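You operate a simulated robot arm through the tools that you are given. There is no shell and no other tool. Be economical: measure what you need, move in short steps, check, and stop when the job is done.

Carry out the task below with a simulated two-armed robot. There is one attempt and no reset: what you move stays moved.

## Task
Take the beige rag from the left end of the table and lay it out flat on the wooden bench top.

It is judged by the outcome, as a careful person would: the job done as asked, and still so three seconds after it is handed in. It fails if anything else is knocked over, pushed out of place, dropped, spilled or broken.

## Robot
Two 7-joint arms with two-finger parallel grippers on one trunk, on a base that drives. Base frame: it is fixed to the floor where the robot stands at the start and does not move with it; the origin is under the middle of the robot, x ahead of it, y to its left, z up; the surface under the hand at the start is at about z = 0.88. Readings come in m, degrees, newtons and seconds.
The left shoulder is at the start at [0.07, 0.163, 1.07], the right one opposite. With the tool pointing down near the work surface each hand reaches from about 0.36 to 0.88 m from the robot's upright axis, wherever it stands, measured 20 degrees to its own side. Places, roughly: beige rag [0.5, 0, 0.9]; wooden bench top [2.1, -1.9, 0.9]. Payload 3.43 kg a hand.
The tool frame of a hand sits at the grasp point between the pads (the TCP): z along the fingers, y along the line on which they close. The tips reach 0.034 m beyond it. The gripper opens to 0.128 m. The fingers are 0.024 m wide and 0.012 m thick; the gripper's body (0.048 by 0.13 m) begins 0.096 m behind the TCP.
Orientation is that of the tool frame in the base frame, as a unit quaternion [w, x, y, z]. With the fingers straight down and closing along the base's y, the tool's x points along the base's -x, its y along +y and its z along -z.

## Interface
- The arms move only by the tool jog_arm. It takes "left_motion", "right_motion" or both (then of equal length, played together; a hand with none holds still); each is a list of rows, each an object (a shift or turn left out is 0, a gripper value left out holds the last) with "delta_rot": the turn, a rotation vector about the tool's x, y, z in degrees, a list of three; "offset": the shift along the tool's x, y, z in m, a list of three; "fingers": the gripper command, from -1 (shut) to 1 (fully open), values between in proportion. In form: [{"delta_rot": [wx, wy, wz], "offset": [tx, ty, tz], "fingers": fingers}, ...]. A call has 1 to 10 rows; each row is the pose to reach, as a shift and turn from the pose commanded when the call began, along the tool's axes at that moment. Rows are played at 5 a second. More than 0.05 m and 8.6 degrees between two rows, or a gripper value outside its range, and nothing of the call is played. A pose out of reach is approached as far as the arm can. The call stops where the force on the tool passes 40 N (or 10 N more than at its start, if that is more) or the arm is blocked; 0.2 s more then pass. Each finger travels about 0.153 m/s and halts on what it meets, pressing with about 25 N; the grip force reading is that of the motor and also rises with nothing between the fingers. The clock runs only during rows and for 0.2 s after the last one: add rows that repeat a pose to give the fingers time. It gives the time, the measured TCP pose, the force on the tool (base axes), the opening and the grip force at its end, in the units of the frame above (readings bear some noise), with the torque about the TCP (base axes, N m) and any sound that the robot's microphone picked up.
- Cameras (640 x 400 px; columns grow to the right, rows downward): "scene" is now at [0.1394, 0.0045, 1.2986]; the picture's right is [-0.12, -0.99, 0.00], its down [-0.53, 0.07, -0.85] and it looks along [0.84, -0.10, -0.53] (base axes); focal length 272 px, centre (320, 200). "left" rides on the left gripper at [0.076, 0.011, -0.16] in its tool frame; the picture's right is [-0.15, 0.99, 0.00], its down [-0.88, -0.13, -0.46] and it looks along [-0.45, -0.07, 0.89] (tool axes); focal length 234 px, centre (320, 200). "right" rides on the right gripper at [0.076, -0.011, -0.16] in its tool frame; the picture's right is [0.15, 0.99, 0.00], its down [-0.88, 0.13, -0.46] and it looks along [-0.45, 0.07, 0.89] (tool axes); focal length 234 px, centre (320, 200). There is no depth. A picture from a camera that has moved, and an enlarged one, comes with that camera's place and axes in the base frame and with its lens. The place of the scene camera against the robot may be out by one fixed shift of up to 0.018 m in any direction.
- capture(camera): a new picture of that camera. The clock stands still meanwhile.
- lift_body(by): slides the trunk up (or, below 0, down) by that many m; the arms and the scene camera ride with it, the base frame stays. It gives what a move gives, with no picture.
- steer(legs): drives the robot by 1 to 6 legs, each [ahead, left, turn to the left] in m, m and degrees, along the robot's own axes; the way and the turn of a leg run together, so that a leg with both is an arc; at most 1.5 m and 180 degrees a leg. The arms and the cameras ride along, it lands a little off, and it stops where it bumps. It gives what a move gives.
- pan_tilt(pan, tilt): turns the head with the scene camera to pan (to the left, within 86 degrees either way) and tilt (down, from -29 to 69), counted from straight ahead of the robot. It gives what a move gives.
- close_up(camera, box): a new picture of the part [left, top, right, bottom] of that camera's present view, enlarged. The clock stands still meanwhile.
- sign_off(): hands the job in; it is judged then, once.

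Work in short steps. Places have to be worked out from the pictures, the camera data and where the tool is seen: move nearer, look again, correct. Check each grasp and each placing, and mend what went wrong. You have 120 turns and 88 pictures in all, those below and enlarged ones among them. Open the grippers and draw the arms clear of the work before you hand the job in, unless the task says otherwise; then end with one line.

The tools are called after "Emit:" as a command line: name --argument value ..., lists and objects as JSON in quotes. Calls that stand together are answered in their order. jog_arm: Moves the arms, as the interface text tells. Its arguments: {"type":"object","properties":{"left_motion":{"type":"array"},"right_motion":{"type":"array"}},"required":[]} The other tools are called the same way: lift_body (by) slides the trunk up or down; steer (legs) drives the base; pan_tilt (pan, tilt) turns the head that bears the scene camera; capture (camera) takes a picture; close_up (camera, box) takes an enlarged picture of a part of a camera's view; sign_off () hands the job in.

At the start:

```text
time_s: 0.0
left_tool_pos: [0.5903, 0.2572, 1.0815]
left_orientation: [0.0, 0.0, 1.0, 0.0]
left_force: [0.3, -0.3, -0.2]
left_ft_torque: [-0.03, 0.02, -0.02]
left_grip_width: 0.1282
left_gripper_force: 0.0
right_tool_pos: [0.643, -0.3759, 1.0506]
right_orientation: [-0.001, 0.001, 1.0, 0.0]
right_force: [-0.1, 0.2, -0.5]
right_ft_torque: [-0.04, 0.02, 0.0]
right_grip_width: 0.1281
right_gripper_force: 0.1
trunk travel left (down, up): [-0.55, 0.39]
robot x, y, heading: [-0.0005, 0.0022, -0.2]
head pan, tilt: [-7.0, 32.2]
```

scene: 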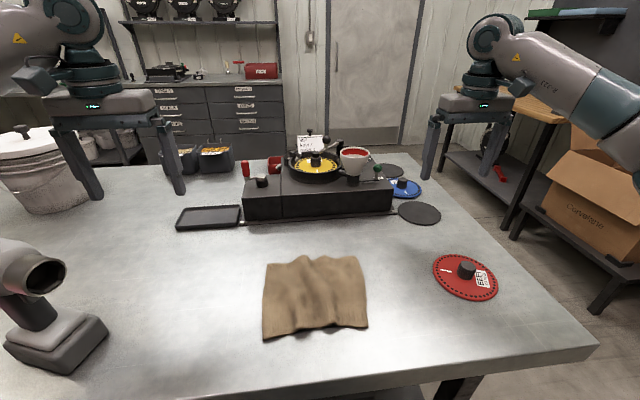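
right: 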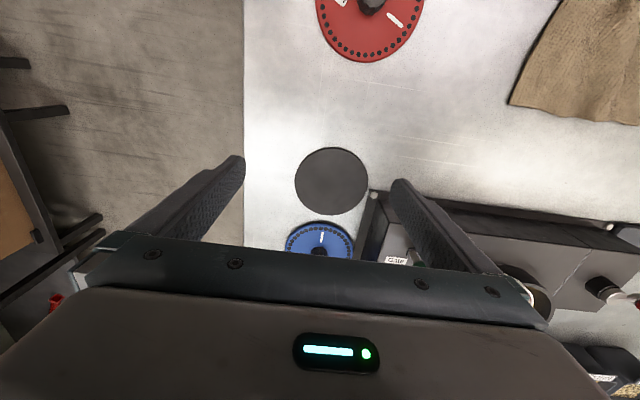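
left: 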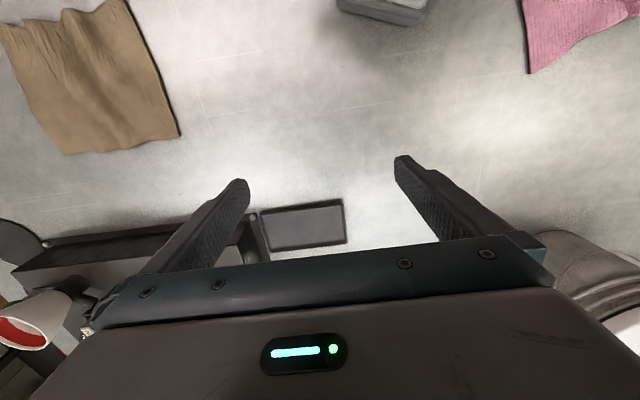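

The beige rag lies at roughly x 0.40–0.57, y −0.12–0.07, slightly rippled. I'll look at it more closely and also look toward the bench.

Emit:
close_up --camera "scene" --box '[230, 230, 400, 350]'

Emit:
pan_tilt --pan -50 --tilt 20

Emit:
capture --camera "scene"

```text
3.33 times, centred on (315, 290) of scene
camera zoom: at [0.1394, 0.0045, 1.2986], right [-0.12, -0.99, 0.0], down [-0.53, 0.07, -0.85], along [0.84, -0.1, -0.53], focal length 905 px, centre (337, -100)
```

zoom: 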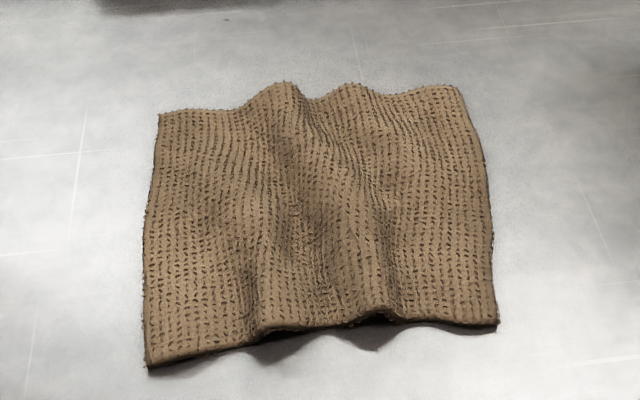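

```text
time_s: 1.1
left_tool_pos: [0.5911, 0.257, 1.0804]
left_orientation: [0.0, -0.001, 1.0, 0.0]
left_force: [0.3, -0.6, -0.8]
left_ft_torque: [0.0, 0.0, -0.01]
left_grip_width: 0.1279
left_gripper_force: 0.0
right_tool_pos: [0.6437, -0.3768, 1.051]
right_orientation: [0.0, 0.0, 1.0, 0.0]
right_force: [-1.4, 0.0, 0.3]
right_ft_torque: [0.0, 0.0, -0.01]
right_grip_width: 0.1279
right_gripper_force: 0.1
trunk travel left (down, up): [-0.55, 0.39]
robot x, y, heading: [-0.0018, 0.0, 0.1]
head pan, tilt: [-50.0, 20.0]
```

```text
83 pictures are left
camera scene: at [0.1105, -0.0559, 1.3181], right [-0.77, -0.64, 0.0], down [-0.22, 0.26, -0.94], along [0.6, -0.72, -0.34], focal length 272 px, centre (320, 200)
```

scene: 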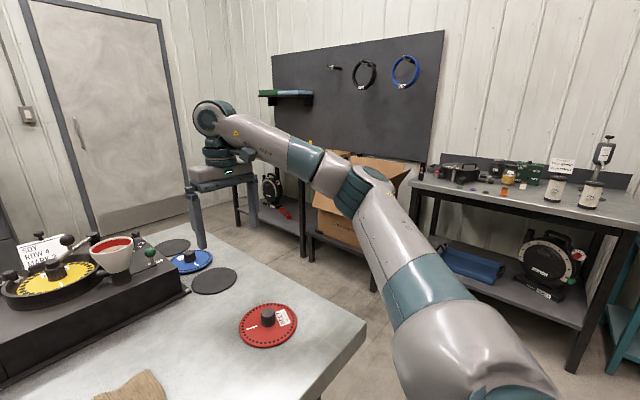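

The bench is far to the front-right, behind the right arm. I'll back off a little so the rag's near edge is comfortably in reach, and look down again.

Emit:
steer --legs '[[-0.12, 0, 0]]'

Emit:
pan_tilt --pan 0 --tilt 40

Emit:
capture --camera "scene"

```text
time_s: 2.3
left_tool_pos: [0.4731, 0.2552, 1.0798]
left_orientation: [-0.001, 0.001, 1.0, 0.0]
left_force: [-0.5, 0.7, -0.2]
left_ft_torque: [-0.01, -0.04, 0.01]
left_grip_width: 0.1277
left_gripper_force: 0.0
right_tool_pos: [0.5223, -0.3779, 1.0513]
right_orientation: [0.0, 0.002, 1.0, 0.0]
right_force: [-0.5, -0.6, 0.7]
right_ft_torque: [0.0, -0.03, 0.01]
right_grip_width: 0.1279
right_gripper_force: 0.1
trunk travel left (down, up): [-0.55, 0.39]
robot x, y, heading: [-0.1219, -0.0015, -0.0]
head pan, tilt: [-50.0, 20.0]
```

```text
time_s: 3.5
left_tool_pos: [0.4731, 0.2549, 1.0804]
left_orientation: [0.001, 0.002, 1.0, 0.0]
left_force: [-0.2, -0.2, 0.1]
left_ft_torque: [0.0, -0.01, 0.0]
left_grip_width: 0.1281
left_gripper_force: 0.0
right_tool_pos: [0.5219, -0.3778, 1.051]
right_orientation: [0.0, 0.002, 1.0, 0.0]
right_force: [0.5, -0.4, 0.6]
right_ft_torque: [0.0, -0.01, -0.01]
right_grip_width: 0.1279
right_gripper_force: 0.1
trunk travel left (down, up): [-0.55, 0.39]
robot x, y, heading: [-0.1161, 0.0022, -0.1]
head pan, tilt: [0.0, 40.0]
```

```text
82 pictures are left
camera scene: at [0.0167, 0.015, 1.2868], right [0.0, -1.0, 0.0], down [-0.64, 0.0, -0.77], along [0.77, 0.0, -0.64], focal length 272 px, centre (320, 200)
```

scene: 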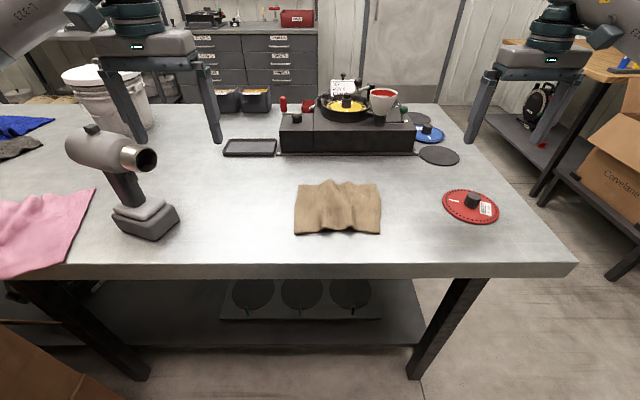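

Both near corners come out consistently at about (0.40, 0.067) and (0.40, −0.107). I'll bring both hands above the near corners, turned so the fingers close along base x.

Emit:
jog_arm --left_motion '[{"offset": [0.007, -0.028, -0.01]}, {"offset": [0.014, -0.056, -0.02], "delta_rot": [0, 0, 8.5]}, {"offset": [0.021, -0.084, -0.03], "delta_rot": [0, 0, 17]}, {"offset": [0.028, -0.112, -0.03], "delta_rot": [0, 0, 25.5]}, {"offset": [0.035, -0.14, -0.03], "delta_rot": [0, 0, 34]}, {"offset": [0.043, -0.17, -0.03], "delta_rot": [0, 0, 42.5]}, {"offset": [0.043, -0.17, -0.03], "delta_rot": [0, 0, 51]}, {"offset": [0.043, -0.17, -0.03], "delta_rot": [0, 0, 59.5]}, {"offset": [0.043, -0.17, -0.03], "delta_rot": [0, 0, 68]}, {"offset": [0.043, -0.17, -0.03], "delta_rot": [0, 0, 76.5]}]' --right_motion '[{"offset": [0.015, 0.038, -0.01]}, {"offset": [0.03, 0.076, -0.02], "delta_rot": [0, 0, -8.5]}, {"offset": [0.045, 0.114, -0.03], "delta_rot": [0, 0, -17]}, {"offset": [0.06, 0.152, -0.04], "delta_rot": [0, 0, -25.5]}, {"offset": [0.075, 0.19, -0.05], "delta_rot": [0, 0, -34]}, {"offset": [0.09, 0.228, -0.06], "delta_rot": [0, 0, -42.5]}, {"offset": [0.09, 0.228, -0.06], "delta_rot": [0, 0, -51]}, {"offset": [0.09, 0.228, -0.06], "delta_rot": [0, 0, -59.5]}, {"offset": [0.09, 0.228, -0.06], "delta_rot": [0, 0, -68]}, {"offset": [0.09, 0.228, -0.06], "delta_rot": [0, 0, -76.5]}]'

```text
time_s: 5.7
left_tool_pos: [0.4062, 0.0777, 1.1044]
left_orientation: [0.001, 0.621, 0.784, 0.0]
left_force: [-0.1, 0.2, 0.6]
left_ft_torque: [0.01, -0.01, 0.04]
left_grip_width: 0.1281
left_gripper_force: 0.3
left hand out of reach, approached as far as the arm can: row 10
right_tool_pos: [0.3868, -0.1283, 1.098]
right_orientation: [0.002, -0.617, 0.787, 0.0]
right_force: [0.4, 0.0, -0.4]
right_ft_torque: [0.0, -0.01, -0.01]
right_grip_width: 0.128
right_gripper_force: 0.1
right hand out of reach, approached as far as the arm can: row 9, 10
trunk travel left (down, up): [-0.55, 0.39]
robot x, y, heading: [-0.1185, -0.0012, -0.1]
head pan, tilt: [0.0, 40.0]
```

Near the yaw limit up here; I'll lower both hands and try to complete the turn there.

Emit:
jog_arm --left_motion '[{"offset": [0, 0.01, 0.03]}, {"offset": [0, 0.02, 0.06], "delta_rot": [0, 0, 5]}, {"offset": [0, 0.02, 0.08], "delta_rot": [0, 0, 9]}, {"offset": [0, 0.02, 0.08], "delta_rot": [0, 0, 13.3]}]' --right_motion '[{"offset": [0, -0.02, 0.03]}, {"offset": [0, -0.035, 0.06], "delta_rot": [0, 0, -5]}, {"offset": [0, -0.035, 0.08], "delta_rot": [0, 0, -9]}, {"offset": [0, -0.035, 0.08], "delta_rot": [0, 0, -13.8]}]'

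Emit:
capture --camera "scene"

Emit:
capture --camera "left"

Emit:
capture --camera "right"

```text
time_s: 6.7
left_tool_pos: [0.3489, 0.0591, 1.0263]
left_orientation: [0.008, 0.704, 0.71, 0.008]
left_force: [-0.4, -0.5, -0.5]
left_ft_torque: [0.04, -0.03, -0.01]
left_grip_width: 0.1281
left_gripper_force: 0.0
left hand out of reach, approached as far as the arm can: row 2, 3, 4
right_tool_pos: [0.3321, -0.1004, 1.0146]
right_orientation: [0.004, -0.705, 0.709, -0.002]
right_force: [0.2, -0.6, -0.3]
right_ft_torque: [0.02, 0.03, -0.02]
right_grip_width: 0.128
right_gripper_force: 0.1
right hand out of reach, approached as far as the arm can: row 1, 2, 3, 4
trunk travel left (down, up): [-0.55, 0.39]
robot x, y, heading: [-0.1165, 0.0011, -0.4]
head pan, tilt: [0.0, 40.0]
```

```text
81 pictures are left
camera scene: at [0.0056, 0.0136, 1.2888], right [0.0, -1.0, 0.0], down [-0.64, 0.0, -0.77], along [0.77, 0.0, -0.64], focal length 272 px, centre (320, 200)
```

scene: 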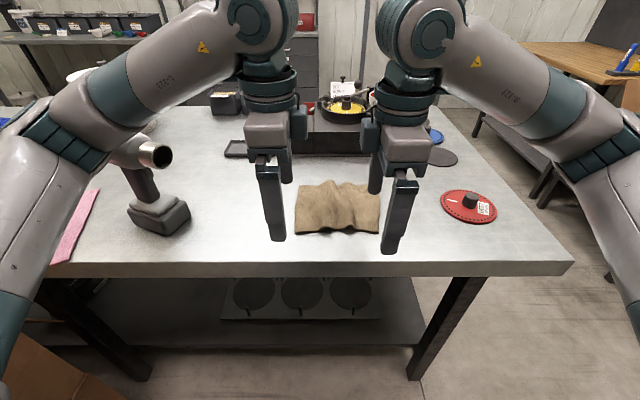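

```text
80 pictures are left
camera left: at [0.3552, 0.1346, 1.1851], right [0.99, -0.14, 0.02], down [-0.13, -0.88, 0.45], along [-0.04, -0.45, -0.89], focal length 234 px, centre (320, 200)
```

left: 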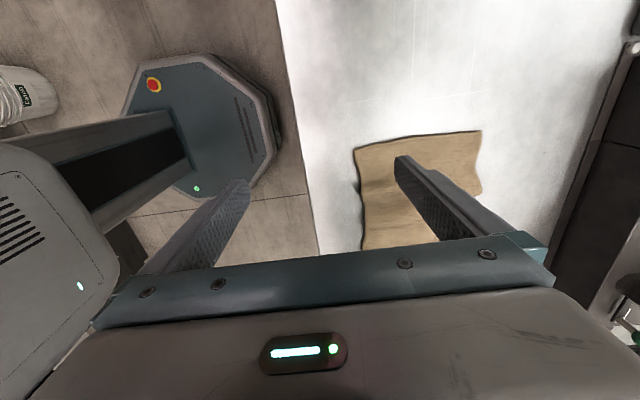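

```text
79 pictures are left
camera right: at [0.3424, -0.1767, 1.174], right [-0.99, -0.14, -0.01], down [-0.13, 0.88, 0.46], along [-0.06, 0.45, -0.89], focal length 234 px, centre (320, 200)
```

right: 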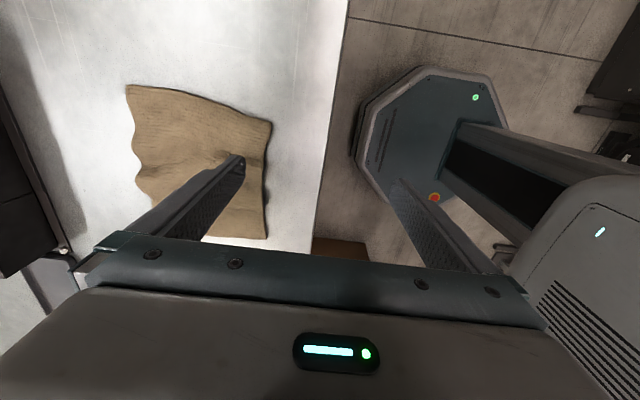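

The yaw is now right but both hands ended up short in x. I'll test moving forward 0.05 from here while staying at height, to see if that is reachable.

Emit:
jog_arm --left_motion '[{"offset": [0, 0.02, 0]}, {"offset": [0, 0.04, 0]}, {"offset": [0, 0.04, 0]}]' --right_motion '[{"offset": [0, -0.02, 0]}, {"offset": [0, -0.04, 0]}, {"offset": [0, -0.04, 0]}]'

```text
time_s: 7.5
left_tool_pos: [0.3547, 0.0509, 1.0149]
left_orientation: [0.001, 0.706, 0.708, 0.0]
left_force: [-0.5, 0.4, 0.0]
left_ft_torque: [-0.01, -0.02, -0.01]
left_grip_width: 0.128
left_gripper_force: 0.1
left hand out of reach, approached as far as the arm can: row 1, 2, 3
right_tool_pos: [0.3414, -0.0906, 1.0106]
right_orientation: [0.001, -0.707, 0.707, -0.001]
right_force: [-0.6, -0.4, 0.6]
right_ft_torque: [0.0, -0.04, 0.01]
right_grip_width: 0.128
right_gripper_force: 0.0
right hand out of reach, approached as far as the arm can: row 1, 2, 3
trunk travel left (down, up): [-0.55, 0.39]
robot x, y, heading: [-0.1187, -0.0019, -0.3]
head pan, tilt: [0.0, 40.0]
```

The full 90° yaw limits reach, so I'll ease back to about 65° and move over the corners. The wrist cameras put the near corners at (0.397, 0.047) and (0.394, −0.125), so the scene camera is about 0.018 off in y.

Emit:
jog_arm --left_motion '[{"delta_rot": [0, 0, -8], "fingers": -0.06}, {"delta_rot": [0, 0, -16]}, {"delta_rot": [0, 0, -25]}, {"delta_rot": [0, 0, -25], "offset": [-0.012, 0.025, 0.01]}, {"delta_rot": [0, 0, -25], "offset": [-0.025, 0.05, 0.02]}, {"delta_rot": [0, 0, -25], "offset": [-0.025, 0.05, 0.045]}, {"delta_rot": [0, 0, -25], "offset": [-0.025, 0.05, 0.045]}]' --right_motion '[{"delta_rot": [0, 0, 8], "fingers": -0.06}, {"delta_rot": [0, 0, 16]}, {"delta_rot": [0, 0, 25]}, {"delta_rot": [0, 0, 25], "offset": [0.006, -0.03, 0.01]}, {"delta_rot": [0, 0, 25], "offset": [0.013, -0.064, 0.02]}, {"delta_rot": [0, 0, 25], "offset": [0.013, -0.064, 0.045]}, {"delta_rot": [0, 0, 25], "offset": [0.013, -0.064, 0.045]}]'

```text
refused: row 3 steps farther than a row can; nothing moved
```

Row 3 exceeded 8.6°; I'll resend with finer steps.

Emit:
jog_arm --left_motion '[{"delta_rot": [0, 0, -8.3], "fingers": -0.06}, {"delta_rot": [0, 0, -16.6]}, {"delta_rot": [0, 0, -25]}, {"delta_rot": [0, 0, -25], "offset": [-0.012, 0.025, 0.01]}, {"delta_rot": [0, 0, -25], "offset": [-0.025, 0.05, 0.02]}, {"delta_rot": [0, 0, -25], "offset": [-0.025, 0.05, 0.045]}, {"delta_rot": [0, 0, -25], "offset": [-0.025, 0.05, 0.045]}]' --right_motion '[{"delta_rot": [0, 0, 8.3], "fingers": -0.06}, {"delta_rot": [0, 0, 16.6]}, {"delta_rot": [0, 0, 25]}, {"delta_rot": [0, 0, 25], "offset": [0.006, -0.03, 0.01]}, {"delta_rot": [0, 0, 25], "offset": [0.013, -0.064, 0.02]}, {"delta_rot": [0, 0, 25], "offset": [0.013, -0.064, 0.045]}, {"delta_rot": [0, 0, 25], "offset": [0.013, -0.064, 0.045]}]'

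Emit:
capture --camera "left"

Emit:
capture --camera "right"

Emit:
capture --camera "scene"

```text
time_s: 9.1
left_tool_pos: [0.4104, 0.0241, 0.9682]
left_orientation: [-0.001, 0.537, 0.843, -0.001]
left_force: [-0.4, -0.2, -0.9]
left_ft_torque: [0.0, 0.0, -0.01]
left_grip_width: 0.0601
left_gripper_force: 0.0
right_tool_pos: [0.4096, -0.1025, 0.964]
right_orientation: [0.0, -0.537, 0.843, 0.0]
right_force: [-0.2, -0.1, -0.3]
right_ft_torque: [0.0, 0.02, -0.02]
right_grip_width: 0.0602
right_gripper_force: 0.0
trunk travel left (down, up): [-0.55, 0.39]
robot x, y, heading: [-0.1189, -0.0002, -0.1]
head pan, tilt: [0.0, 40.0]
```

```text
78 pictures are left
camera left: at [0.3874, 0.0962, 1.127], right [0.96, 0.29, 0.0], down [0.26, -0.85, 0.46], along [0.13, -0.44, -0.89], focal length 234 px, centre (320, 200)
```

left: 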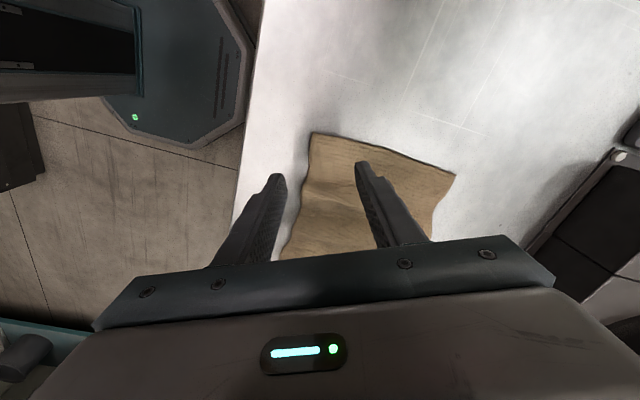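

```text
77 pictures are left
camera right: at [0.389, -0.1746, 1.1239], right [-0.96, 0.28, 0.0], down [0.25, 0.85, 0.46], along [0.13, 0.44, -0.89], focal length 234 px, centre (320, 200)
```

right: 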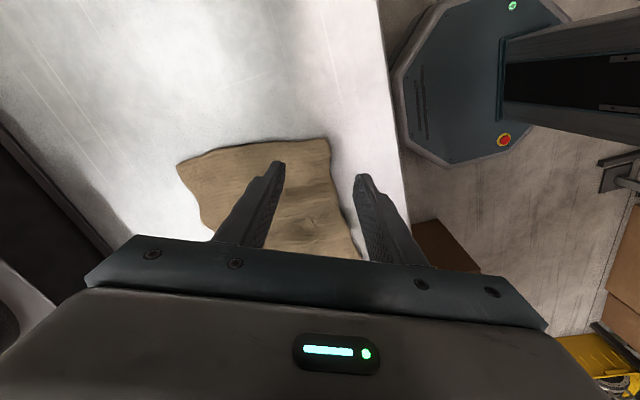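

```text
76 pictures are left
camera scene: at [0.017, 0.0151, 1.2866], right [0.0, -1.0, 0.0], down [-0.64, 0.0, -0.77], along [0.77, 0.0, -0.64], focal length 272 px, centre (320, 200)
```

scene: 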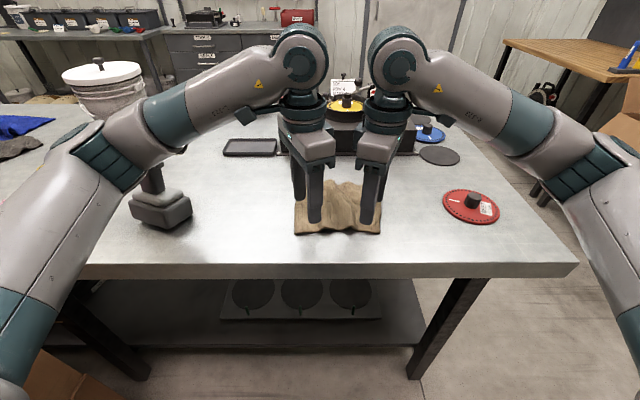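

The fingers straddle the near edge correctly. I'll narrow the opening to 45 mm, shift slightly toward me, and descend to just above the table surface.

Emit:
jog_arm --left_motion '[{"offset": [0, -0.008, 0.015], "fingers": -0.3}, {"offset": [0, -0.008, 0.035]}, {"offset": [0, -0.008, 0.046]}, {"offset": [0, -0.008, 0.051]}]' --right_motion '[{"offset": [0, 0.008, 0.015], "fingers": -0.3}, {"offset": [0, 0.008, 0.032]}, {"offset": [0, 0.008, 0.042]}, {"offset": [0, 0.008, 0.047]}]'

Emit:
close_up --camera "scene" --box '[260, 140, 420, 240]'

```text
time_s: 10.1
left_tool_pos: [0.4021, 0.0203, 0.9187]
left_orientation: [0.0, 0.537, 0.844, 0.0]
left_force: [-0.4, -0.3, -0.3]
left_ft_torque: [0.02, 0.0, -0.03]
left_grip_width: 0.0449
left_gripper_force: 0.0
right_tool_pos: [0.4016, -0.0987, 0.9185]
right_orientation: [0.0, -0.537, 0.843, 0.0]
right_force: [0.0, -0.3, 1.8]
right_ft_torque: [-0.02, -0.02, 0.01]
right_grip_width: 0.0447
right_gripper_force: 0.1
trunk travel left (down, up): [-0.55, 0.39]
robot x, y, heading: [-0.1184, -0.0019, -0.3]
head pan, tilt: [0.0, 40.0]
```

```text
4.00 times, centred on (340, 190) of scene
camera zoom: at [0.0164, 0.015, 1.2869], right [0.0, -1.0, 0.0], down [-0.64, 0.0, -0.77], along [0.77, 0.0, -0.64], focal length 1086 px, centre (240, 240)
```

zoom: 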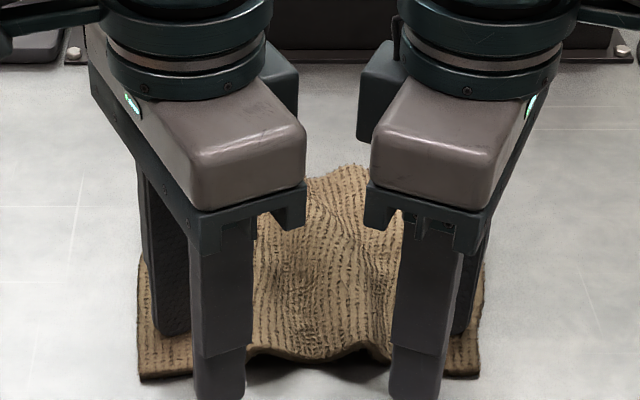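

Fingers are just touching the cloth. I'll lower about 3 mm more for light pressure and close both grippers slowly.

Emit:
jog_arm --left_motion '[{"offset": [0, 0, 0.003], "fingers": -0.3}, {"offset": [0, 0, 0.004], "fingers": -0.5}, {"offset": [0, 0, 0.004], "fingers": -0.75}, {"offset": [0, 0, 0.004], "fingers": -1}, {"offset": [0, 0, 0.004], "fingers": -1}]' --right_motion '[{"offset": [0, 0, 0.002], "fingers": -0.3}, {"offset": [0, 0, 0.003], "fingers": -0.5}, {"offset": [0, 0, 0.003], "fingers": -0.75}, {"offset": [0, 0, 0.003], "fingers": -1}, {"offset": [0, 0, 0.003], "fingers": -1}]'

Emit:
close_up --camera "scene" --box '[260, 140, 420, 240]'

```text
time_s: 11.3
left_tool_pos: [0.4012, 0.0201, 0.9166]
left_orientation: [0.002, 0.537, 0.843, 0.001]
left_force: [3.9, 1.1, 26.2]
left_ft_torque: [0.1, -0.27, -0.03]
left_grip_width: 0.0043
left_gripper_force: 25.0
right_tool_pos: [0.4008, -0.0964, 0.9181]
right_orientation: [0.002, -0.538, 0.843, -0.001]
right_force: [-1.2, -0.8, 9.1]
right_ft_torque: [-0.04, 0.01, 0.01]
right_grip_width: 0.0026
right_gripper_force: 25.4
trunk travel left (down, up): [-0.55, 0.39]
robot x, y, heading: [-0.1205, -0.0007, -0.2]
head pan, tilt: [0.0, 40.0]
```

```text
4.00 times, centred on (340, 190) of scene
camera zoom: at [0.0137, 0.0153, 1.2873], right [0.0, -1.0, 0.0], down [-0.64, 0.0, -0.77], along [0.77, 0.0, -0.64], focal length 1086 px, centre (240, 240)
```

zoom: 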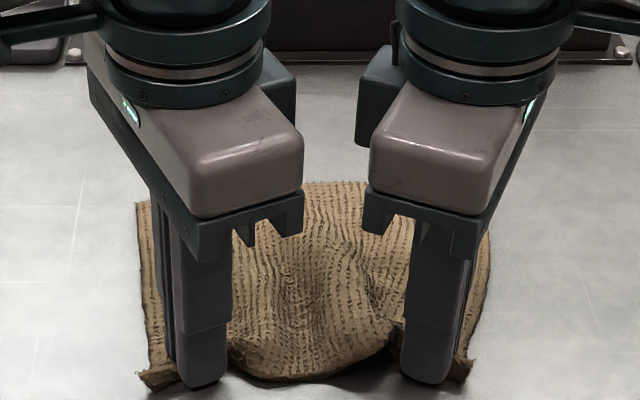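

Both grippers seem to have cloth between the fingers (4.3 and 2.6 mm). I'll lift 8 cm and look.

Emit:
jog_arm --left_motion '[{"offset": [0, 0, -0.02]}, {"offset": [0, 0, -0.05]}, {"offset": [0, 0, -0.08]}, {"offset": [0, 0, -0.08]}]' --right_motion '[{"offset": [0, 0, -0.02]}, {"offset": [0, 0, -0.05]}, {"offset": [0, 0, -0.08]}, {"offset": [0, 0, -0.08]}]'

Emit:
close_up --camera "scene" --box '[240, 120, 432, 240]'

```text
time_s: 12.3
left_tool_pos: [0.4016, 0.0209, 0.9964]
left_orientation: [-0.001, 0.538, 0.843, 0.0]
left_force: [0.1, 0.7, 0.9]
left_ft_torque: [0.01, 0.03, -0.03]
left_grip_width: 0.0045
left_gripper_force: 25.2
right_tool_pos: [0.4032, -0.0991, 0.9943]
right_orientation: [-0.001, -0.537, 0.843, 0.0]
right_force: [0.2, -0.1, 0.0]
right_ft_torque: [-0.03, -0.04, 0.01]
right_grip_width: 0.0027
right_gripper_force: 25.1
trunk travel left (down, up): [-0.55, 0.39]
robot x, y, heading: [-0.1189, -0.0056, -0.1]
head pan, tilt: [0.0, 40.0]
```

```text
3.33 times, centred on (336, 180) of scene
camera zoom: at [0.0166, 0.015, 1.2867], right [0.0, -1.0, 0.0], down [-0.64, 0.0, -0.77], along [0.77, 0.0, -0.64], focal length 905 px, centre (267, 267)
```

zoom: 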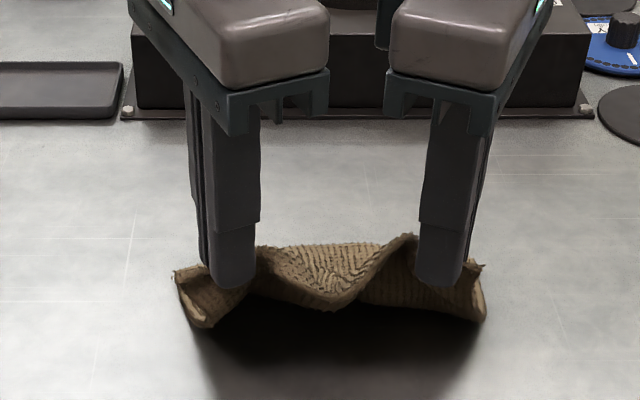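

Held by both hands. I'll lift another 15 cm and spread the hands 1 cm each to take up slack.

Emit:
jog_arm --left_motion '[{"offset": [0, 0, -0.04]}, {"offset": [0, 0, -0.08]}, {"offset": [0, 0, -0.12]}, {"offset": [0.0045, 0.002, -0.15]}, {"offset": [0.009, 0.004, -0.15]}, {"offset": [0.009, 0.004, -0.15]}]' --right_motion '[{"offset": [0, 0, -0.04]}, {"offset": [0, 0, -0.08]}, {"offset": [0, 0, -0.12]}, {"offset": [0.0045, -0.002, -0.15]}, {"offset": [0.009, -0.004, -0.15]}, {"offset": [0.009, -0.004, -0.15]}]'

Emit:
capture --camera "scene"

```text
time_s: 13.7
left_tool_pos: [0.4016, 0.0301, 1.144]
left_orientation: [0.0, 0.538, 0.843, 0.0]
left_force: [0.4, -0.5, -0.7]
left_ft_torque: [0.01, -0.04, -0.01]
left_grip_width: 0.0043
left_gripper_force: 25.5
right_tool_pos: [0.402, -0.1093, 1.1446]
right_orientation: [0.0, -0.539, 0.842, 0.0]
right_force: [-0.7, 0.4, 0.6]
right_ft_torque: [-0.04, 0.0, 0.0]
right_grip_width: 0.0029
right_gripper_force: 25.1
trunk travel left (down, up): [-0.55, 0.39]
robot x, y, heading: [-0.1192, 0.0027, -0.5]
head pan, tilt: [0.0, 40.0]
```

```text
72 pictures are left
camera scene: at [0.0162, 0.0151, 1.2868], right [0.0, -1.0, 0.0], down [-0.64, 0.0, -0.77], along [0.77, 0.0, -0.64], focal length 272 px, centre (320, 200)
```

scene: 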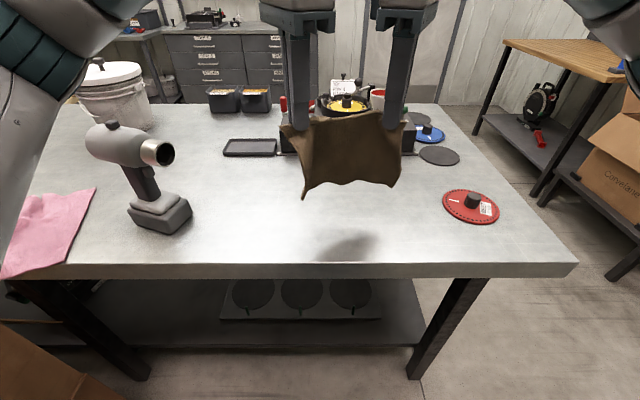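

The rag hangs nicely, spread between both hands. I'll back away from the table and look toward the bench.

Emit:
steer --legs '[[-0.35, 0, 0]]'

Emit:
pan_tilt --pan -42 --tilt 18

Emit:
capture --camera "scene"

```text
time_s: 16.0
left_tool_pos: [0.05, 0.0322, 1.144]
left_orientation: [0.0, 0.536, 0.844, -0.001]
left_force: [0.7, -0.8, -0.1]
left_ft_torque: [-0.02, -0.05, 0.0]
left_grip_width: 0.004
left_gripper_force: 25.4
right_tool_pos: [0.0501, -0.1057, 1.1468]
right_orientation: [0.0, -0.54, 0.842, 0.0]
right_force: [-0.2, -0.6, -0.2]
right_ft_torque: [0.0, -0.03, 0.01]
right_grip_width: 0.0029
right_gripper_force: 25.2
trunk travel left (down, up): [-0.55, 0.39]
robot x, y, heading: [-0.4695, -0.0043, 0.2]
head pan, tilt: [0.0, 40.0]
```

```text
time_s: 17.1
left_tool_pos: [0.0498, 0.0321, 1.1434]
left_orientation: [0.0, 0.536, 0.845, 0.0]
left_force: [0.0, -0.2, -0.1]
left_ft_torque: [-0.02, -0.03, -0.03]
left_grip_width: 0.0042
left_gripper_force: 25.1
right_tool_pos: [0.0509, -0.1056, 1.1454]
right_orientation: [0.001, -0.538, 0.843, 0.001]
right_force: [-0.2, -1.1, 0.6]
right_ft_torque: [-0.01, 0.0, 0.01]
right_grip_width: 0.0028
right_gripper_force: 25.6
trunk travel left (down, up): [-0.55, 0.39]
robot x, y, heading: [-0.4663, -0.0011, 0.0]
head pan, tilt: [-42.0, 18.0]
```

```text
71 pictures are left
camera scene: at [-0.351, -0.0461, 1.3214], right [-0.67, -0.74, 0.0], down [-0.23, 0.21, -0.95], along [0.71, -0.64, -0.31], focal length 272 px, centre (320, 200)
```

scene: 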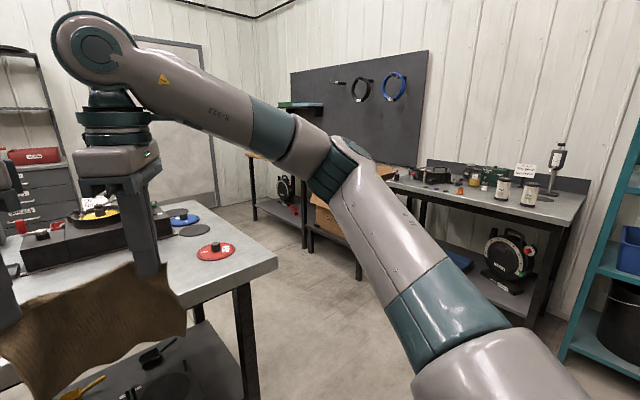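

The wooden bench runs along the right wall (facing −y), partly hidden by my arm. I'll turn to face that wall here in the clear, go forward a bit, and look.

Emit:
steer --legs '[[0, 0, -90], [0.5, 0, 0]]'

Emit:
pan_tilt --pan 48 --tilt 20

Emit:
capture --camera "scene"

```text
time_s: 23.9
left_tool_pos: [-0.4388, -1.0236, 1.1433]
left_orientation: [-0.001, 0.976, 0.219, 0.0]
left_force: [0.8, 0.0, -0.3]
left_ft_torque: [0.01, 0.0, 0.07]
left_grip_width: 0.0041
left_gripper_force: 24.6
right_tool_pos: [-0.576, -1.0214, 1.1459]
right_orientation: [0.0, 0.213, 0.977, 0.0]
right_force: [-0.1, -0.6, 0.1]
right_ft_torque: [0.05, -0.01, 0.06]
right_grip_width: 0.0025
right_gripper_force: 25.0
trunk travel left (down, up): [-0.55, 0.39]
robot x, y, heading: [-0.4747, -0.5005, -90.0]
head pan, tilt: [-42.0, 18.0]
```

```text
time_s: 25.5
left_tool_pos: [-0.439, -1.0229, 1.1439]
left_orientation: [0.0, 0.976, 0.219, 0.0]
left_force: [0.0, -0.1, -0.4]
left_ft_torque: [-0.03, -0.05, 0.08]
left_grip_width: 0.004
left_gripper_force: 24.9
right_tool_pos: [-0.5765, -1.0223, 1.1455]
right_orientation: [0.0, 0.212, 0.977, 0.0]
right_force: [-0.1, -0.1, -0.3]
right_ft_torque: [0.03, 0.03, 0.05]
right_grip_width: 0.0026
right_gripper_force: 25.4
trunk travel left (down, up): [-0.55, 0.39]
robot x, y, heading: [-0.4678, -0.5025, -89.8]
head pan, tilt: [48.0, 20.0]
```

```text
70 pictures are left
camera scene: at [-0.4013, -0.5988, 1.3181], right [-0.67, -0.74, 0.0], down [-0.25, 0.23, -0.94], along [0.7, -0.63, -0.34], focal length 272 px, centre (320, 200)
```

scene: 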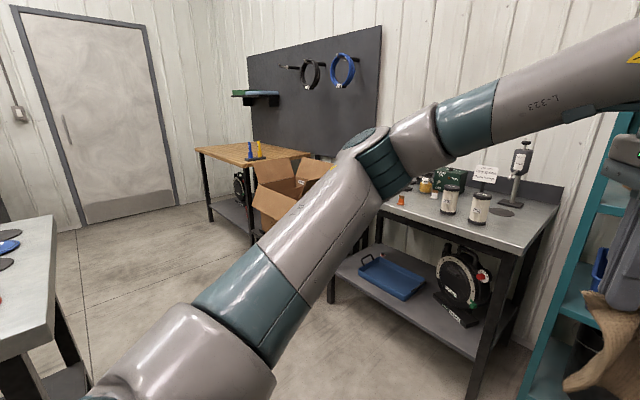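

Bench front edge appears at y≈−1.43, x≈1.3–2.3, with an open carton beside it and some tools on top. I'll raise the trunk 15 cm for clearance, go forward to y≈−0.93, and sidestep left along the corridor.

Emit:
lift_body --by 0.15

Emit:
steer --legs '[[0.43, 0, 0], [0, 1.4, 0]]'

Emit:
capture --camera "scene"

```text
time_s: 27.3
left_tool_pos: [-0.4377, -1.022, 1.2931]
left_orientation: [0.0, 0.976, 0.219, 0.0]
left_force: [-0.4, 1.1, -0.3]
left_ft_torque: [0.0, 0.0, 0.07]
left_grip_width: 0.0041
left_gripper_force: 25.0
right_tool_pos: [-0.5766, -1.023, 1.2957]
right_orientation: [0.0, 0.214, 0.977, 0.0]
right_force: [0.1, -0.1, 0.0]
right_ft_torque: [-0.02, 0.04, 0.05]
right_grip_width: 0.0025
right_gripper_force: 24.6
trunk travel left (down, up): [-0.7, 0.24]
robot x, y, heading: [-0.4734, -0.502, -89.6]
head pan, tilt: [48.0, 20.0]
```

```text
time_s: 36.4
left_tool_pos: [0.9424, -1.4623, 1.2939]
left_orientation: [-0.001, 0.977, 0.212, 0.0]
left_force: [-0.2, -0.5, -0.1]
left_ft_torque: [-0.01, -0.01, 0.08]
left_grip_width: 0.0037
left_gripper_force: 25.0
right_tool_pos: [0.8037, -1.4604, 1.2962]
right_orientation: [0.0, 0.221, 0.975, 0.0]
right_force: [-0.1, -0.2, -0.3]
right_ft_torque: [0.01, 0.01, 0.08]
right_grip_width: 0.0025
right_gripper_force: 24.9
trunk travel left (down, up): [-0.7, 0.24]
robot x, y, heading: [0.9171, -0.9393, -90.8]
head pan, tilt: [48.0, 20.0]
```

```text
69 pictures are left
camera scene: at [0.9853, -1.0389, 1.4682], right [-0.68, -0.73, 0.0], down [-0.25, 0.23, -0.94], along [0.69, -0.64, -0.34], focal length 272 px, centre (320, 200)
```

scene: 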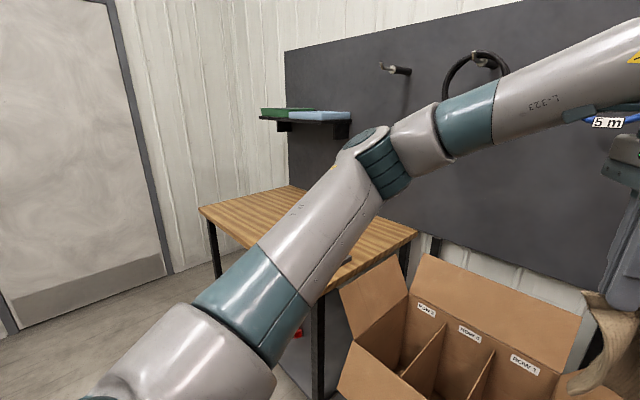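

Bench top measured: x≈1.5–2.5, y≈−1.51 to −2.14, with the tools near its right end. I'll sidestep to x≈2.1 and look straight at the bench.

Emit:
steer --legs '[[0, 1.17, 0.8]]'

Emit:
pan_tilt --pan 0 --tilt 40

Emit:
capture --camera "scene"

```text
time_s: 42.4
left_tool_pos: [2.1423, -1.4598, 1.2938]
left_orientation: [0.0, 0.974, 0.225, 0.0]
left_force: [0.7, -0.2, -0.1]
left_ft_torque: [-0.01, -0.03, 0.06]
left_grip_width: 0.0041
left_gripper_force: 24.8
right_tool_pos: [2.0038, -1.4619, 1.2956]
right_orientation: [0.0, 0.207, 0.978, -0.001]
right_force: [0.2, -0.3, 0.2]
right_ft_torque: [-0.02, 0.03, 0.07]
right_grip_width: 0.0027
right_gripper_force: 24.7
trunk travel left (down, up): [-0.7, 0.24]
robot x, y, heading: [2.0997, -0.9384, -89.2]
head pan, tilt: [48.0, 20.0]
```

```text
time_s: 43.6
left_tool_pos: [2.1421, -1.4603, 1.2935]
left_orientation: [0.0, 0.974, 0.226, 0.0]
left_force: [-0.4, -0.2, -0.2]
left_ft_torque: [0.0, 0.0, 0.05]
left_grip_width: 0.0039
left_gripper_force: 24.6
right_tool_pos: [2.0043, -1.4616, 1.295]
right_orientation: [-0.001, 0.208, 0.978, 0.001]
right_force: [-0.4, 1.1, 0.3]
right_ft_torque: [0.06, -0.02, 0.07]
right_grip_width: 0.0026
right_gripper_force: 25.1
trunk travel left (down, up): [-0.7, 0.24]
robot x, y, heading: [2.1005, -0.9366, -89.4]
head pan, tilt: [0.0, 40.0]
```

```text
68 pictures are left
camera scene: at [2.1049, -1.0593, 1.4368], right [-1.0, -0.02, 0.0], down [-0.01, 0.64, -0.77], along [0.01, -0.77, -0.64], focal length 272 px, centre (320, 200)
```

scene: 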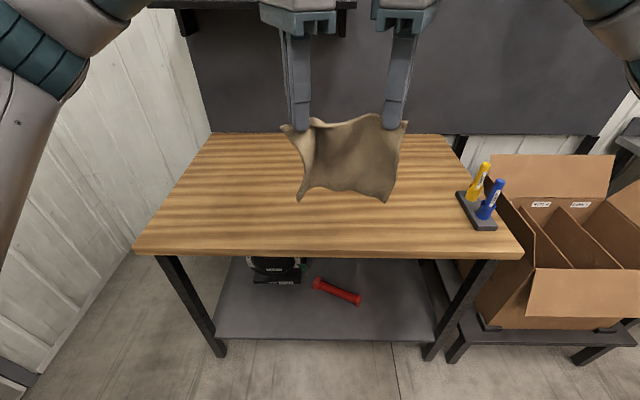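

I'm facing a clear stretch of bench (front edge y≈−1.51), tool stand well to the right. I'll drive ahead 0.26 m and lower the trunk 0.19 m so the rag hangs just above the wood.

Emit:
steer --legs '[[0.26, 0, -0.6]]'

Emit:
lift_body --by -0.17

Emit:
capture --camera "scene"

```text
time_s: 45.4
left_tool_pos: [2.1363, -1.7132, 1.2949]
left_orientation: [0.0, 0.976, 0.218, 0.0]
left_force: [-0.2, 0.3, -0.1]
left_ft_torque: [-0.02, -0.03, 0.09]
left_grip_width: 0.0038
left_gripper_force: 24.8
right_tool_pos: [1.9992, -1.7155, 1.2966]
right_orientation: [0.0, 0.215, 0.977, 0.0]
right_force: [0.8, -0.3, -0.1]
right_ft_torque: [-0.04, 0.02, 0.04]
right_grip_width: 0.0027
right_gripper_force: 24.7
trunk travel left (down, up): [-0.7, 0.24]
robot x, y, heading: [2.1034, -1.1951, -89.7]
head pan, tilt: [0.0, 40.0]
```

```text
time_s: 47.4
left_tool_pos: [2.1367, -1.7146, 1.1236]
left_orientation: [0.0, 0.976, 0.218, 0.0]
left_force: [-0.3, -0.8, 0.3]
left_ft_torque: [-0.01, 0.0, 0.06]
left_grip_width: 0.0038
left_gripper_force: 24.6
right_tool_pos: [1.9994, -1.7152, 1.1255]
right_orientation: [0.0, 0.213, 0.977, -0.001]
right_force: [0.2, 0.3, 0.0]
right_ft_torque: [-0.04, 0.02, 0.06]
right_grip_width: 0.0024
right_gripper_force: 25.1
trunk travel left (down, up): [-0.53, 0.41]
robot x, y, heading: [2.1037, -1.197, -89.8]
head pan, tilt: [0.0, 40.0]
```

```text
67 pictures are left
camera scene: at [2.1049, -1.3138, 1.2668], right [-1.0, 0.0, 0.0], down [0.0, 0.64, -0.77], along [0.0, -0.77, -0.64], focal length 272 px, centre (320, 200)
```

scene: 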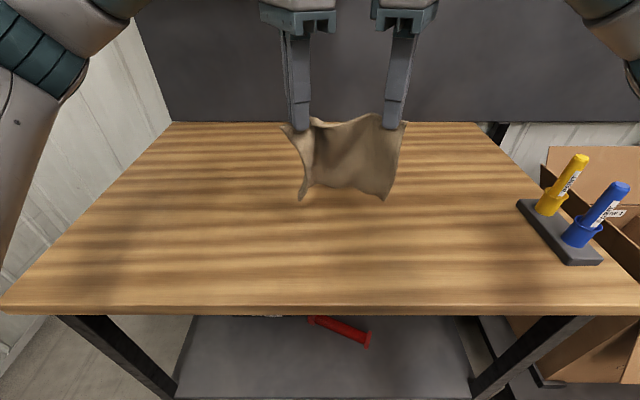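

I'll try extending both hands 5 cm further over the bench, spreading them 6 mm each and lowering 4 cm.

Emit:
jog_arm --left_motion '[{"offset": [-0.006, 0.018, 0.015]}, {"offset": [-0.011, 0.034, 0.03]}, {"offset": [-0.0156, 0.0475, 0.04]}, {"offset": [-0.0156, 0.0475, 0.04]}]' --right_motion '[{"offset": [-0.006, -0.018, 0.015]}, {"offset": [-0.011, -0.034, 0.03]}, {"offset": [-0.0156, -0.0475, 0.04]}, {"offset": [-0.0156, -0.0475, 0.04]}]'

Emit:
capture --camera "scene"

```text
time_s: 48.4
left_tool_pos: [2.1423, -1.7641, 1.0851]
left_orientation: [0.0, 0.976, 0.218, 0.0]
left_force: [-0.4, 0.3, 0.7]
left_ft_torque: [-0.02, 0.0, 0.09]
left_grip_width: 0.004
left_gripper_force: 25.0
right_tool_pos: [1.9921, -1.7637, 1.0868]
right_orientation: [0.0, 0.213, 0.977, 0.0]
right_force: [0.7, 0.2, 0.0]
right_ft_torque: [-0.01, 0.0, 0.05]
right_grip_width: 0.0027
right_gripper_force: 25.0
trunk travel left (down, up): [-0.53, 0.41]
robot x, y, heading: [2.1015, -1.1945, -89.9]
head pan, tilt: [0.0, 40.0]
```

```text
66 pictures are left
camera scene: at [2.1048, -1.3135, 1.2668], right [-1.0, 0.0, 0.0], down [0.0, 0.64, -0.77], along [0.0, -0.77, -0.64], focal length 272 px, centre (320, 200)
```

scene: 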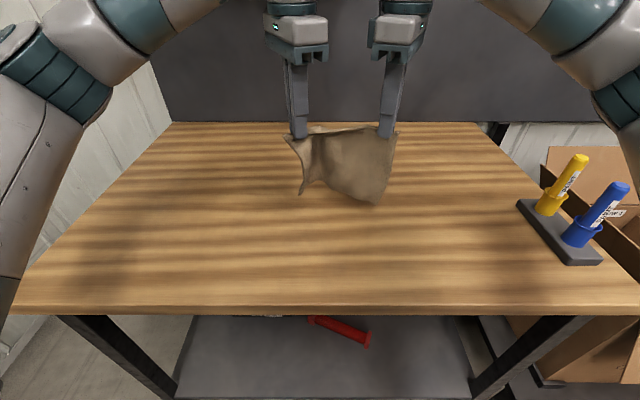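

Reach is fine and the rag's bottom is nearly at the wood. I'll extend 4 cm more first (with 2 cm lift) to place it deeper on the bench.

Emit:
jog_arm --left_motion '[{"offset": [-0.008, 0.018, -0.01]}, {"offset": [-0.017, 0.036, -0.015]}, {"offset": [-0.017, 0.036, -0.015]}, {"offset": [-0.017, 0.036, -0.015]}]' --right_motion '[{"offset": [-0.008, -0.018, -0.01]}, {"offset": [-0.017, -0.036, -0.015]}, {"offset": [-0.017, -0.036, -0.015]}, {"offset": [-0.017, -0.036, -0.015]}]'

Emit:
close_up --camera "scene" --box '[240, 90, 432, 210]'

```text
time_s: 49.4
left_tool_pos: [2.1397, -1.7901, 1.0933]
left_orientation: [0.001, 0.975, 0.222, 0.0]
left_force: [0.5, -0.1, 0.0]
left_ft_torque: [0.04, -0.03, 0.08]
left_grip_width: 0.0042
left_gripper_force: 25.1
left hand out of reach, approached as far as the arm can: row 2, 3, 4
right_tool_pos: [2.0026, -1.7703, 1.0897]
right_orientation: [0.001, 0.215, 0.977, 0.0]
right_force: [0.3, 0.1, 0.5]
right_ft_torque: [0.0, 0.0, 0.07]
right_grip_width: 0.0026
right_gripper_force: 24.9
right hand out of reach, approached as far as the arm can: row 1, 2, 3, 4
trunk travel left (down, up): [-0.53, 0.41]
robot x, y, heading: [2.1063, -1.1958, -89.9]
head pan, tilt: [0.0, 40.0]
```

```text
3.33 times, centred on (336, 150) of scene
camera zoom: at [2.1051, -1.3143, 1.2667], right [-1.0, 0.0, 0.0], down [0.0, 0.64, -0.77], along [0.0, -0.77, -0.64], focal length 905 px, centre (267, 367)
```

zoom: 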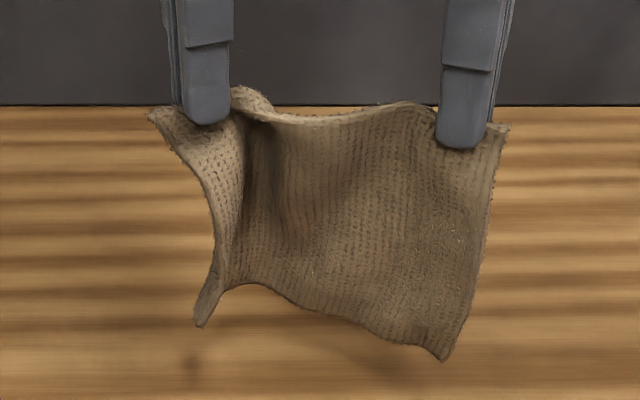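

Reach limit hit on the right hand, and slack returned with the hands 0.137 apart. I'll align the hands and spread to about 0.157 to stretch the top edge.

Emit:
jog_arm --left_motion '[{"offset": [0.007, -0.008, 0]}, {"offset": [0.014, -0.0155, 0]}, {"offset": [0.014, -0.0155, 0]}, {"offset": [0.014, -0.0155, 0]}]' --right_motion '[{"offset": [0.006, -0.003, 0]}, {"offset": [0.0127, -0.0059, 0]}, {"offset": [0.0127, -0.0059, 0]}, {"offset": [0.0127, -0.0059, 0]}]'

Emit:
close_up --camera "scene" --box '[240, 90, 432, 210]'

```text
time_s: 50.4
left_tool_pos: [2.1467, -1.7699, 1.0949]
left_orientation: [0.0, 0.976, 0.218, 0.001]
left_force: [-1.3, -0.1, 0.3]
left_ft_torque: [0.0, 0.05, 0.05]
left_grip_width: 0.0039
left_gripper_force: 24.3
right_tool_pos: [1.9921, -1.7678, 1.0888]
right_orientation: [0.001, 0.215, 0.977, -0.001]
right_force: [0.6, 0.1, 0.3]
right_ft_torque: [0.0, -0.02, 0.08]
right_grip_width: 0.0029
right_gripper_force: 25.6
right hand out of reach, approached as far as the arm can: row 2, 3, 4
trunk travel left (down, up): [-0.53, 0.41]
robot x, y, heading: [2.1047, -1.1938, -90.0]
head pan, tilt: [0.0, 40.0]
```

```text
3.33 times, centred on (336, 150) of scene
camera zoom: at [2.1049, -1.314, 1.2667], right [-1.0, 0.0, 0.0], down [0.0, 0.64, -0.77], along [0.0, -0.77, -0.64], focal length 905 px, centre (267, 367)
```

zoom: 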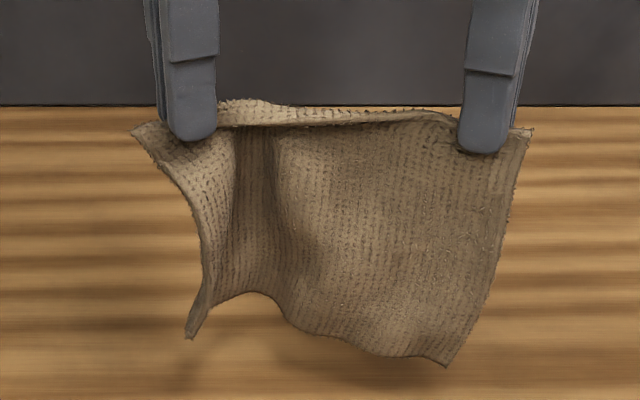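

The top edge is now taut. I'll start laying: draw both hands back toward me while descending, slowly turning them toward 90° so the corners untwist.

Emit:
jog_arm --left_motion '[{"offset": [0.0084, -0.018, 0.014], "delta_rot": [0, 0, 2]}, {"offset": [0.0168, -0.036, 0.028], "delta_rot": [0, 0, 4]}, {"offset": [0.0252, -0.054, 0.043], "delta_rot": [0, 0, 7]}, {"offset": [0.0336, -0.0725, 0.058], "delta_rot": [0, 0, 10]}, {"offset": [0.042, -0.0906, 0.076], "delta_rot": [0, 0, 13]}]' --right_motion '[{"offset": [0.0084, 0.018, 0.008], "delta_rot": [0, 0, -2]}, {"offset": [0.0168, 0.036, 0.022], "delta_rot": [0, 0, -4]}, {"offset": [0.0252, 0.054, 0.037], "delta_rot": [0, 0, -7]}, {"offset": [0.0336, 0.0725, 0.052], "delta_rot": [0, 0, -10]}, {"offset": [0.042, 0.0906, 0.07], "delta_rot": [0, 0, -13]}]'

Emit:
close_up --camera "scene" --box '[224, 110, 448, 250]'

```text
time_s: 51.5
left_tool_pos: [2.1444, -1.6679, 1.0193]
left_orientation: [0.0, 0.994, 0.107, 0.0]
left_force: [-0.4, 0.6, 0.4]
left_ft_torque: [0.02, 0.06, 0.07]
left_grip_width: 0.0039
left_gripper_force: 24.6
right_tool_pos: [1.9925, -1.6658, 1.0218]
right_orientation: [0.001, 0.102, 0.995, 0.0]
right_force: [1.2, -0.2, 0.6]
right_ft_torque: [0.0, -0.02, -0.02]
right_grip_width: 0.0024
right_gripper_force: 25.2
trunk travel left (down, up): [-0.53, 0.41]
robot x, y, heading: [2.1011, -1.192, -89.7]
head pan, tilt: [0.0, 40.0]
```

```text
2.86 times, centred on (336, 180) of scene
camera zoom: at [2.1048, -1.3143, 1.2668], right [-1.0, 0.0, 0.0], down [0.0, 0.64, -0.77], along [0.0, -0.77, -0.64], focal length 776 px, centre (274, 257)
```

zoom: 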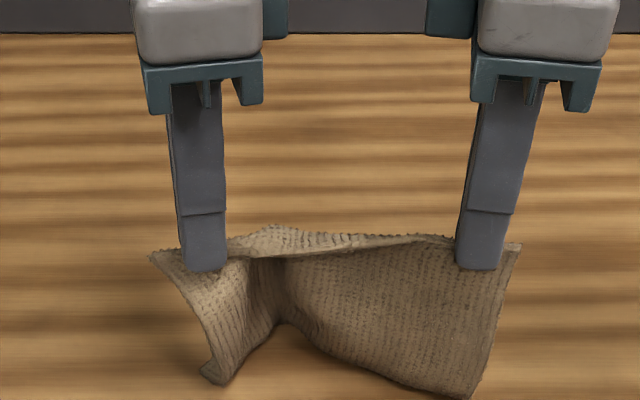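

The bottom edge seems to be bending toward me rather than trailing away. I'll raise 5 cm, let it settle, and look before choosing the laying direction.

Emit:
jog_arm --left_motion '[{"offset": [0, 0, -0.025]}, {"offset": [0, 0, -0.05]}, {"offset": [0, 0, -0.05]}, {"offset": [0, 0, -0.05]}, {"offset": [0, 0, -0.05]}]' --right_motion '[{"offset": [0, 0, -0.025]}, {"offset": [0, 0, -0.05]}, {"offset": [0, 0, -0.05]}, {"offset": [0, 0, -0.05]}, {"offset": [0, 0, -0.05]}]'

Emit:
close_up --camera "scene" --box '[224, 110, 448, 250]'

Emit:
capture --camera "right"

```text
time_s: 52.8
left_tool_pos: [2.1467, -1.6681, 1.0693]
left_orientation: [0.0, 0.994, 0.106, 0.001]
left_force: [-1.4, -1.3, -0.2]
left_ft_torque: [0.01, 0.01, 0.05]
left_grip_width: 0.0038
left_gripper_force: 25.2
right_tool_pos: [1.9918, -1.6682, 1.0707]
right_orientation: [0.001, 0.102, 0.995, 0.0]
right_force: [0.5, -0.5, -0.8]
right_ft_torque: [0.02, 0.04, -0.07]
right_grip_width: 0.0027
right_gripper_force: 25.2
trunk travel left (down, up): [-0.53, 0.41]
robot x, y, heading: [2.1064, -1.1963, -90.0]
head pan, tilt: [0.0, 40.0]
```

```text
2.86 times, centred on (336, 180) of scene
camera zoom: at [2.1049, -1.3143, 1.2667], right [-1.0, 0.0, 0.0], down [0.0, 0.64, -0.77], along [0.0, -0.77, -0.64], focal length 776 px, centre (274, 257)
```

zoom: 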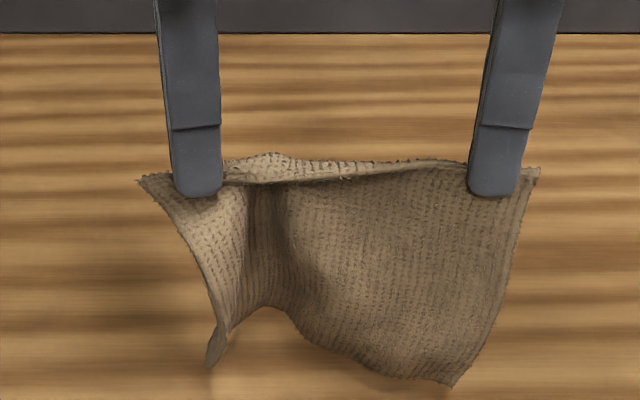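

```text
61 pictures are left
camera right: at [1.9162, -1.663, 1.2296], right [0.06, 1.0, 0.0], down [0.89, -0.05, 0.46], along [0.46, -0.03, -0.89], focal length 234 px, centre (320, 200)
```

right: 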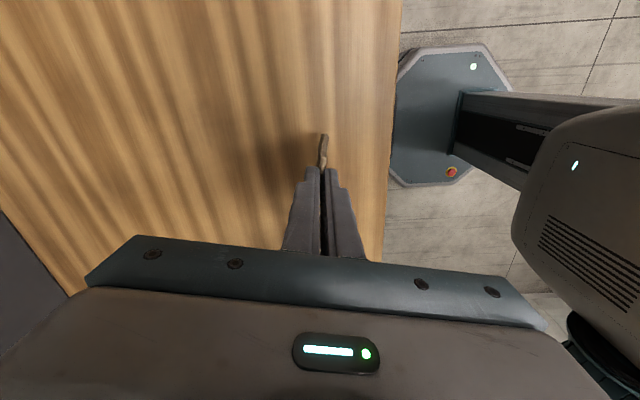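

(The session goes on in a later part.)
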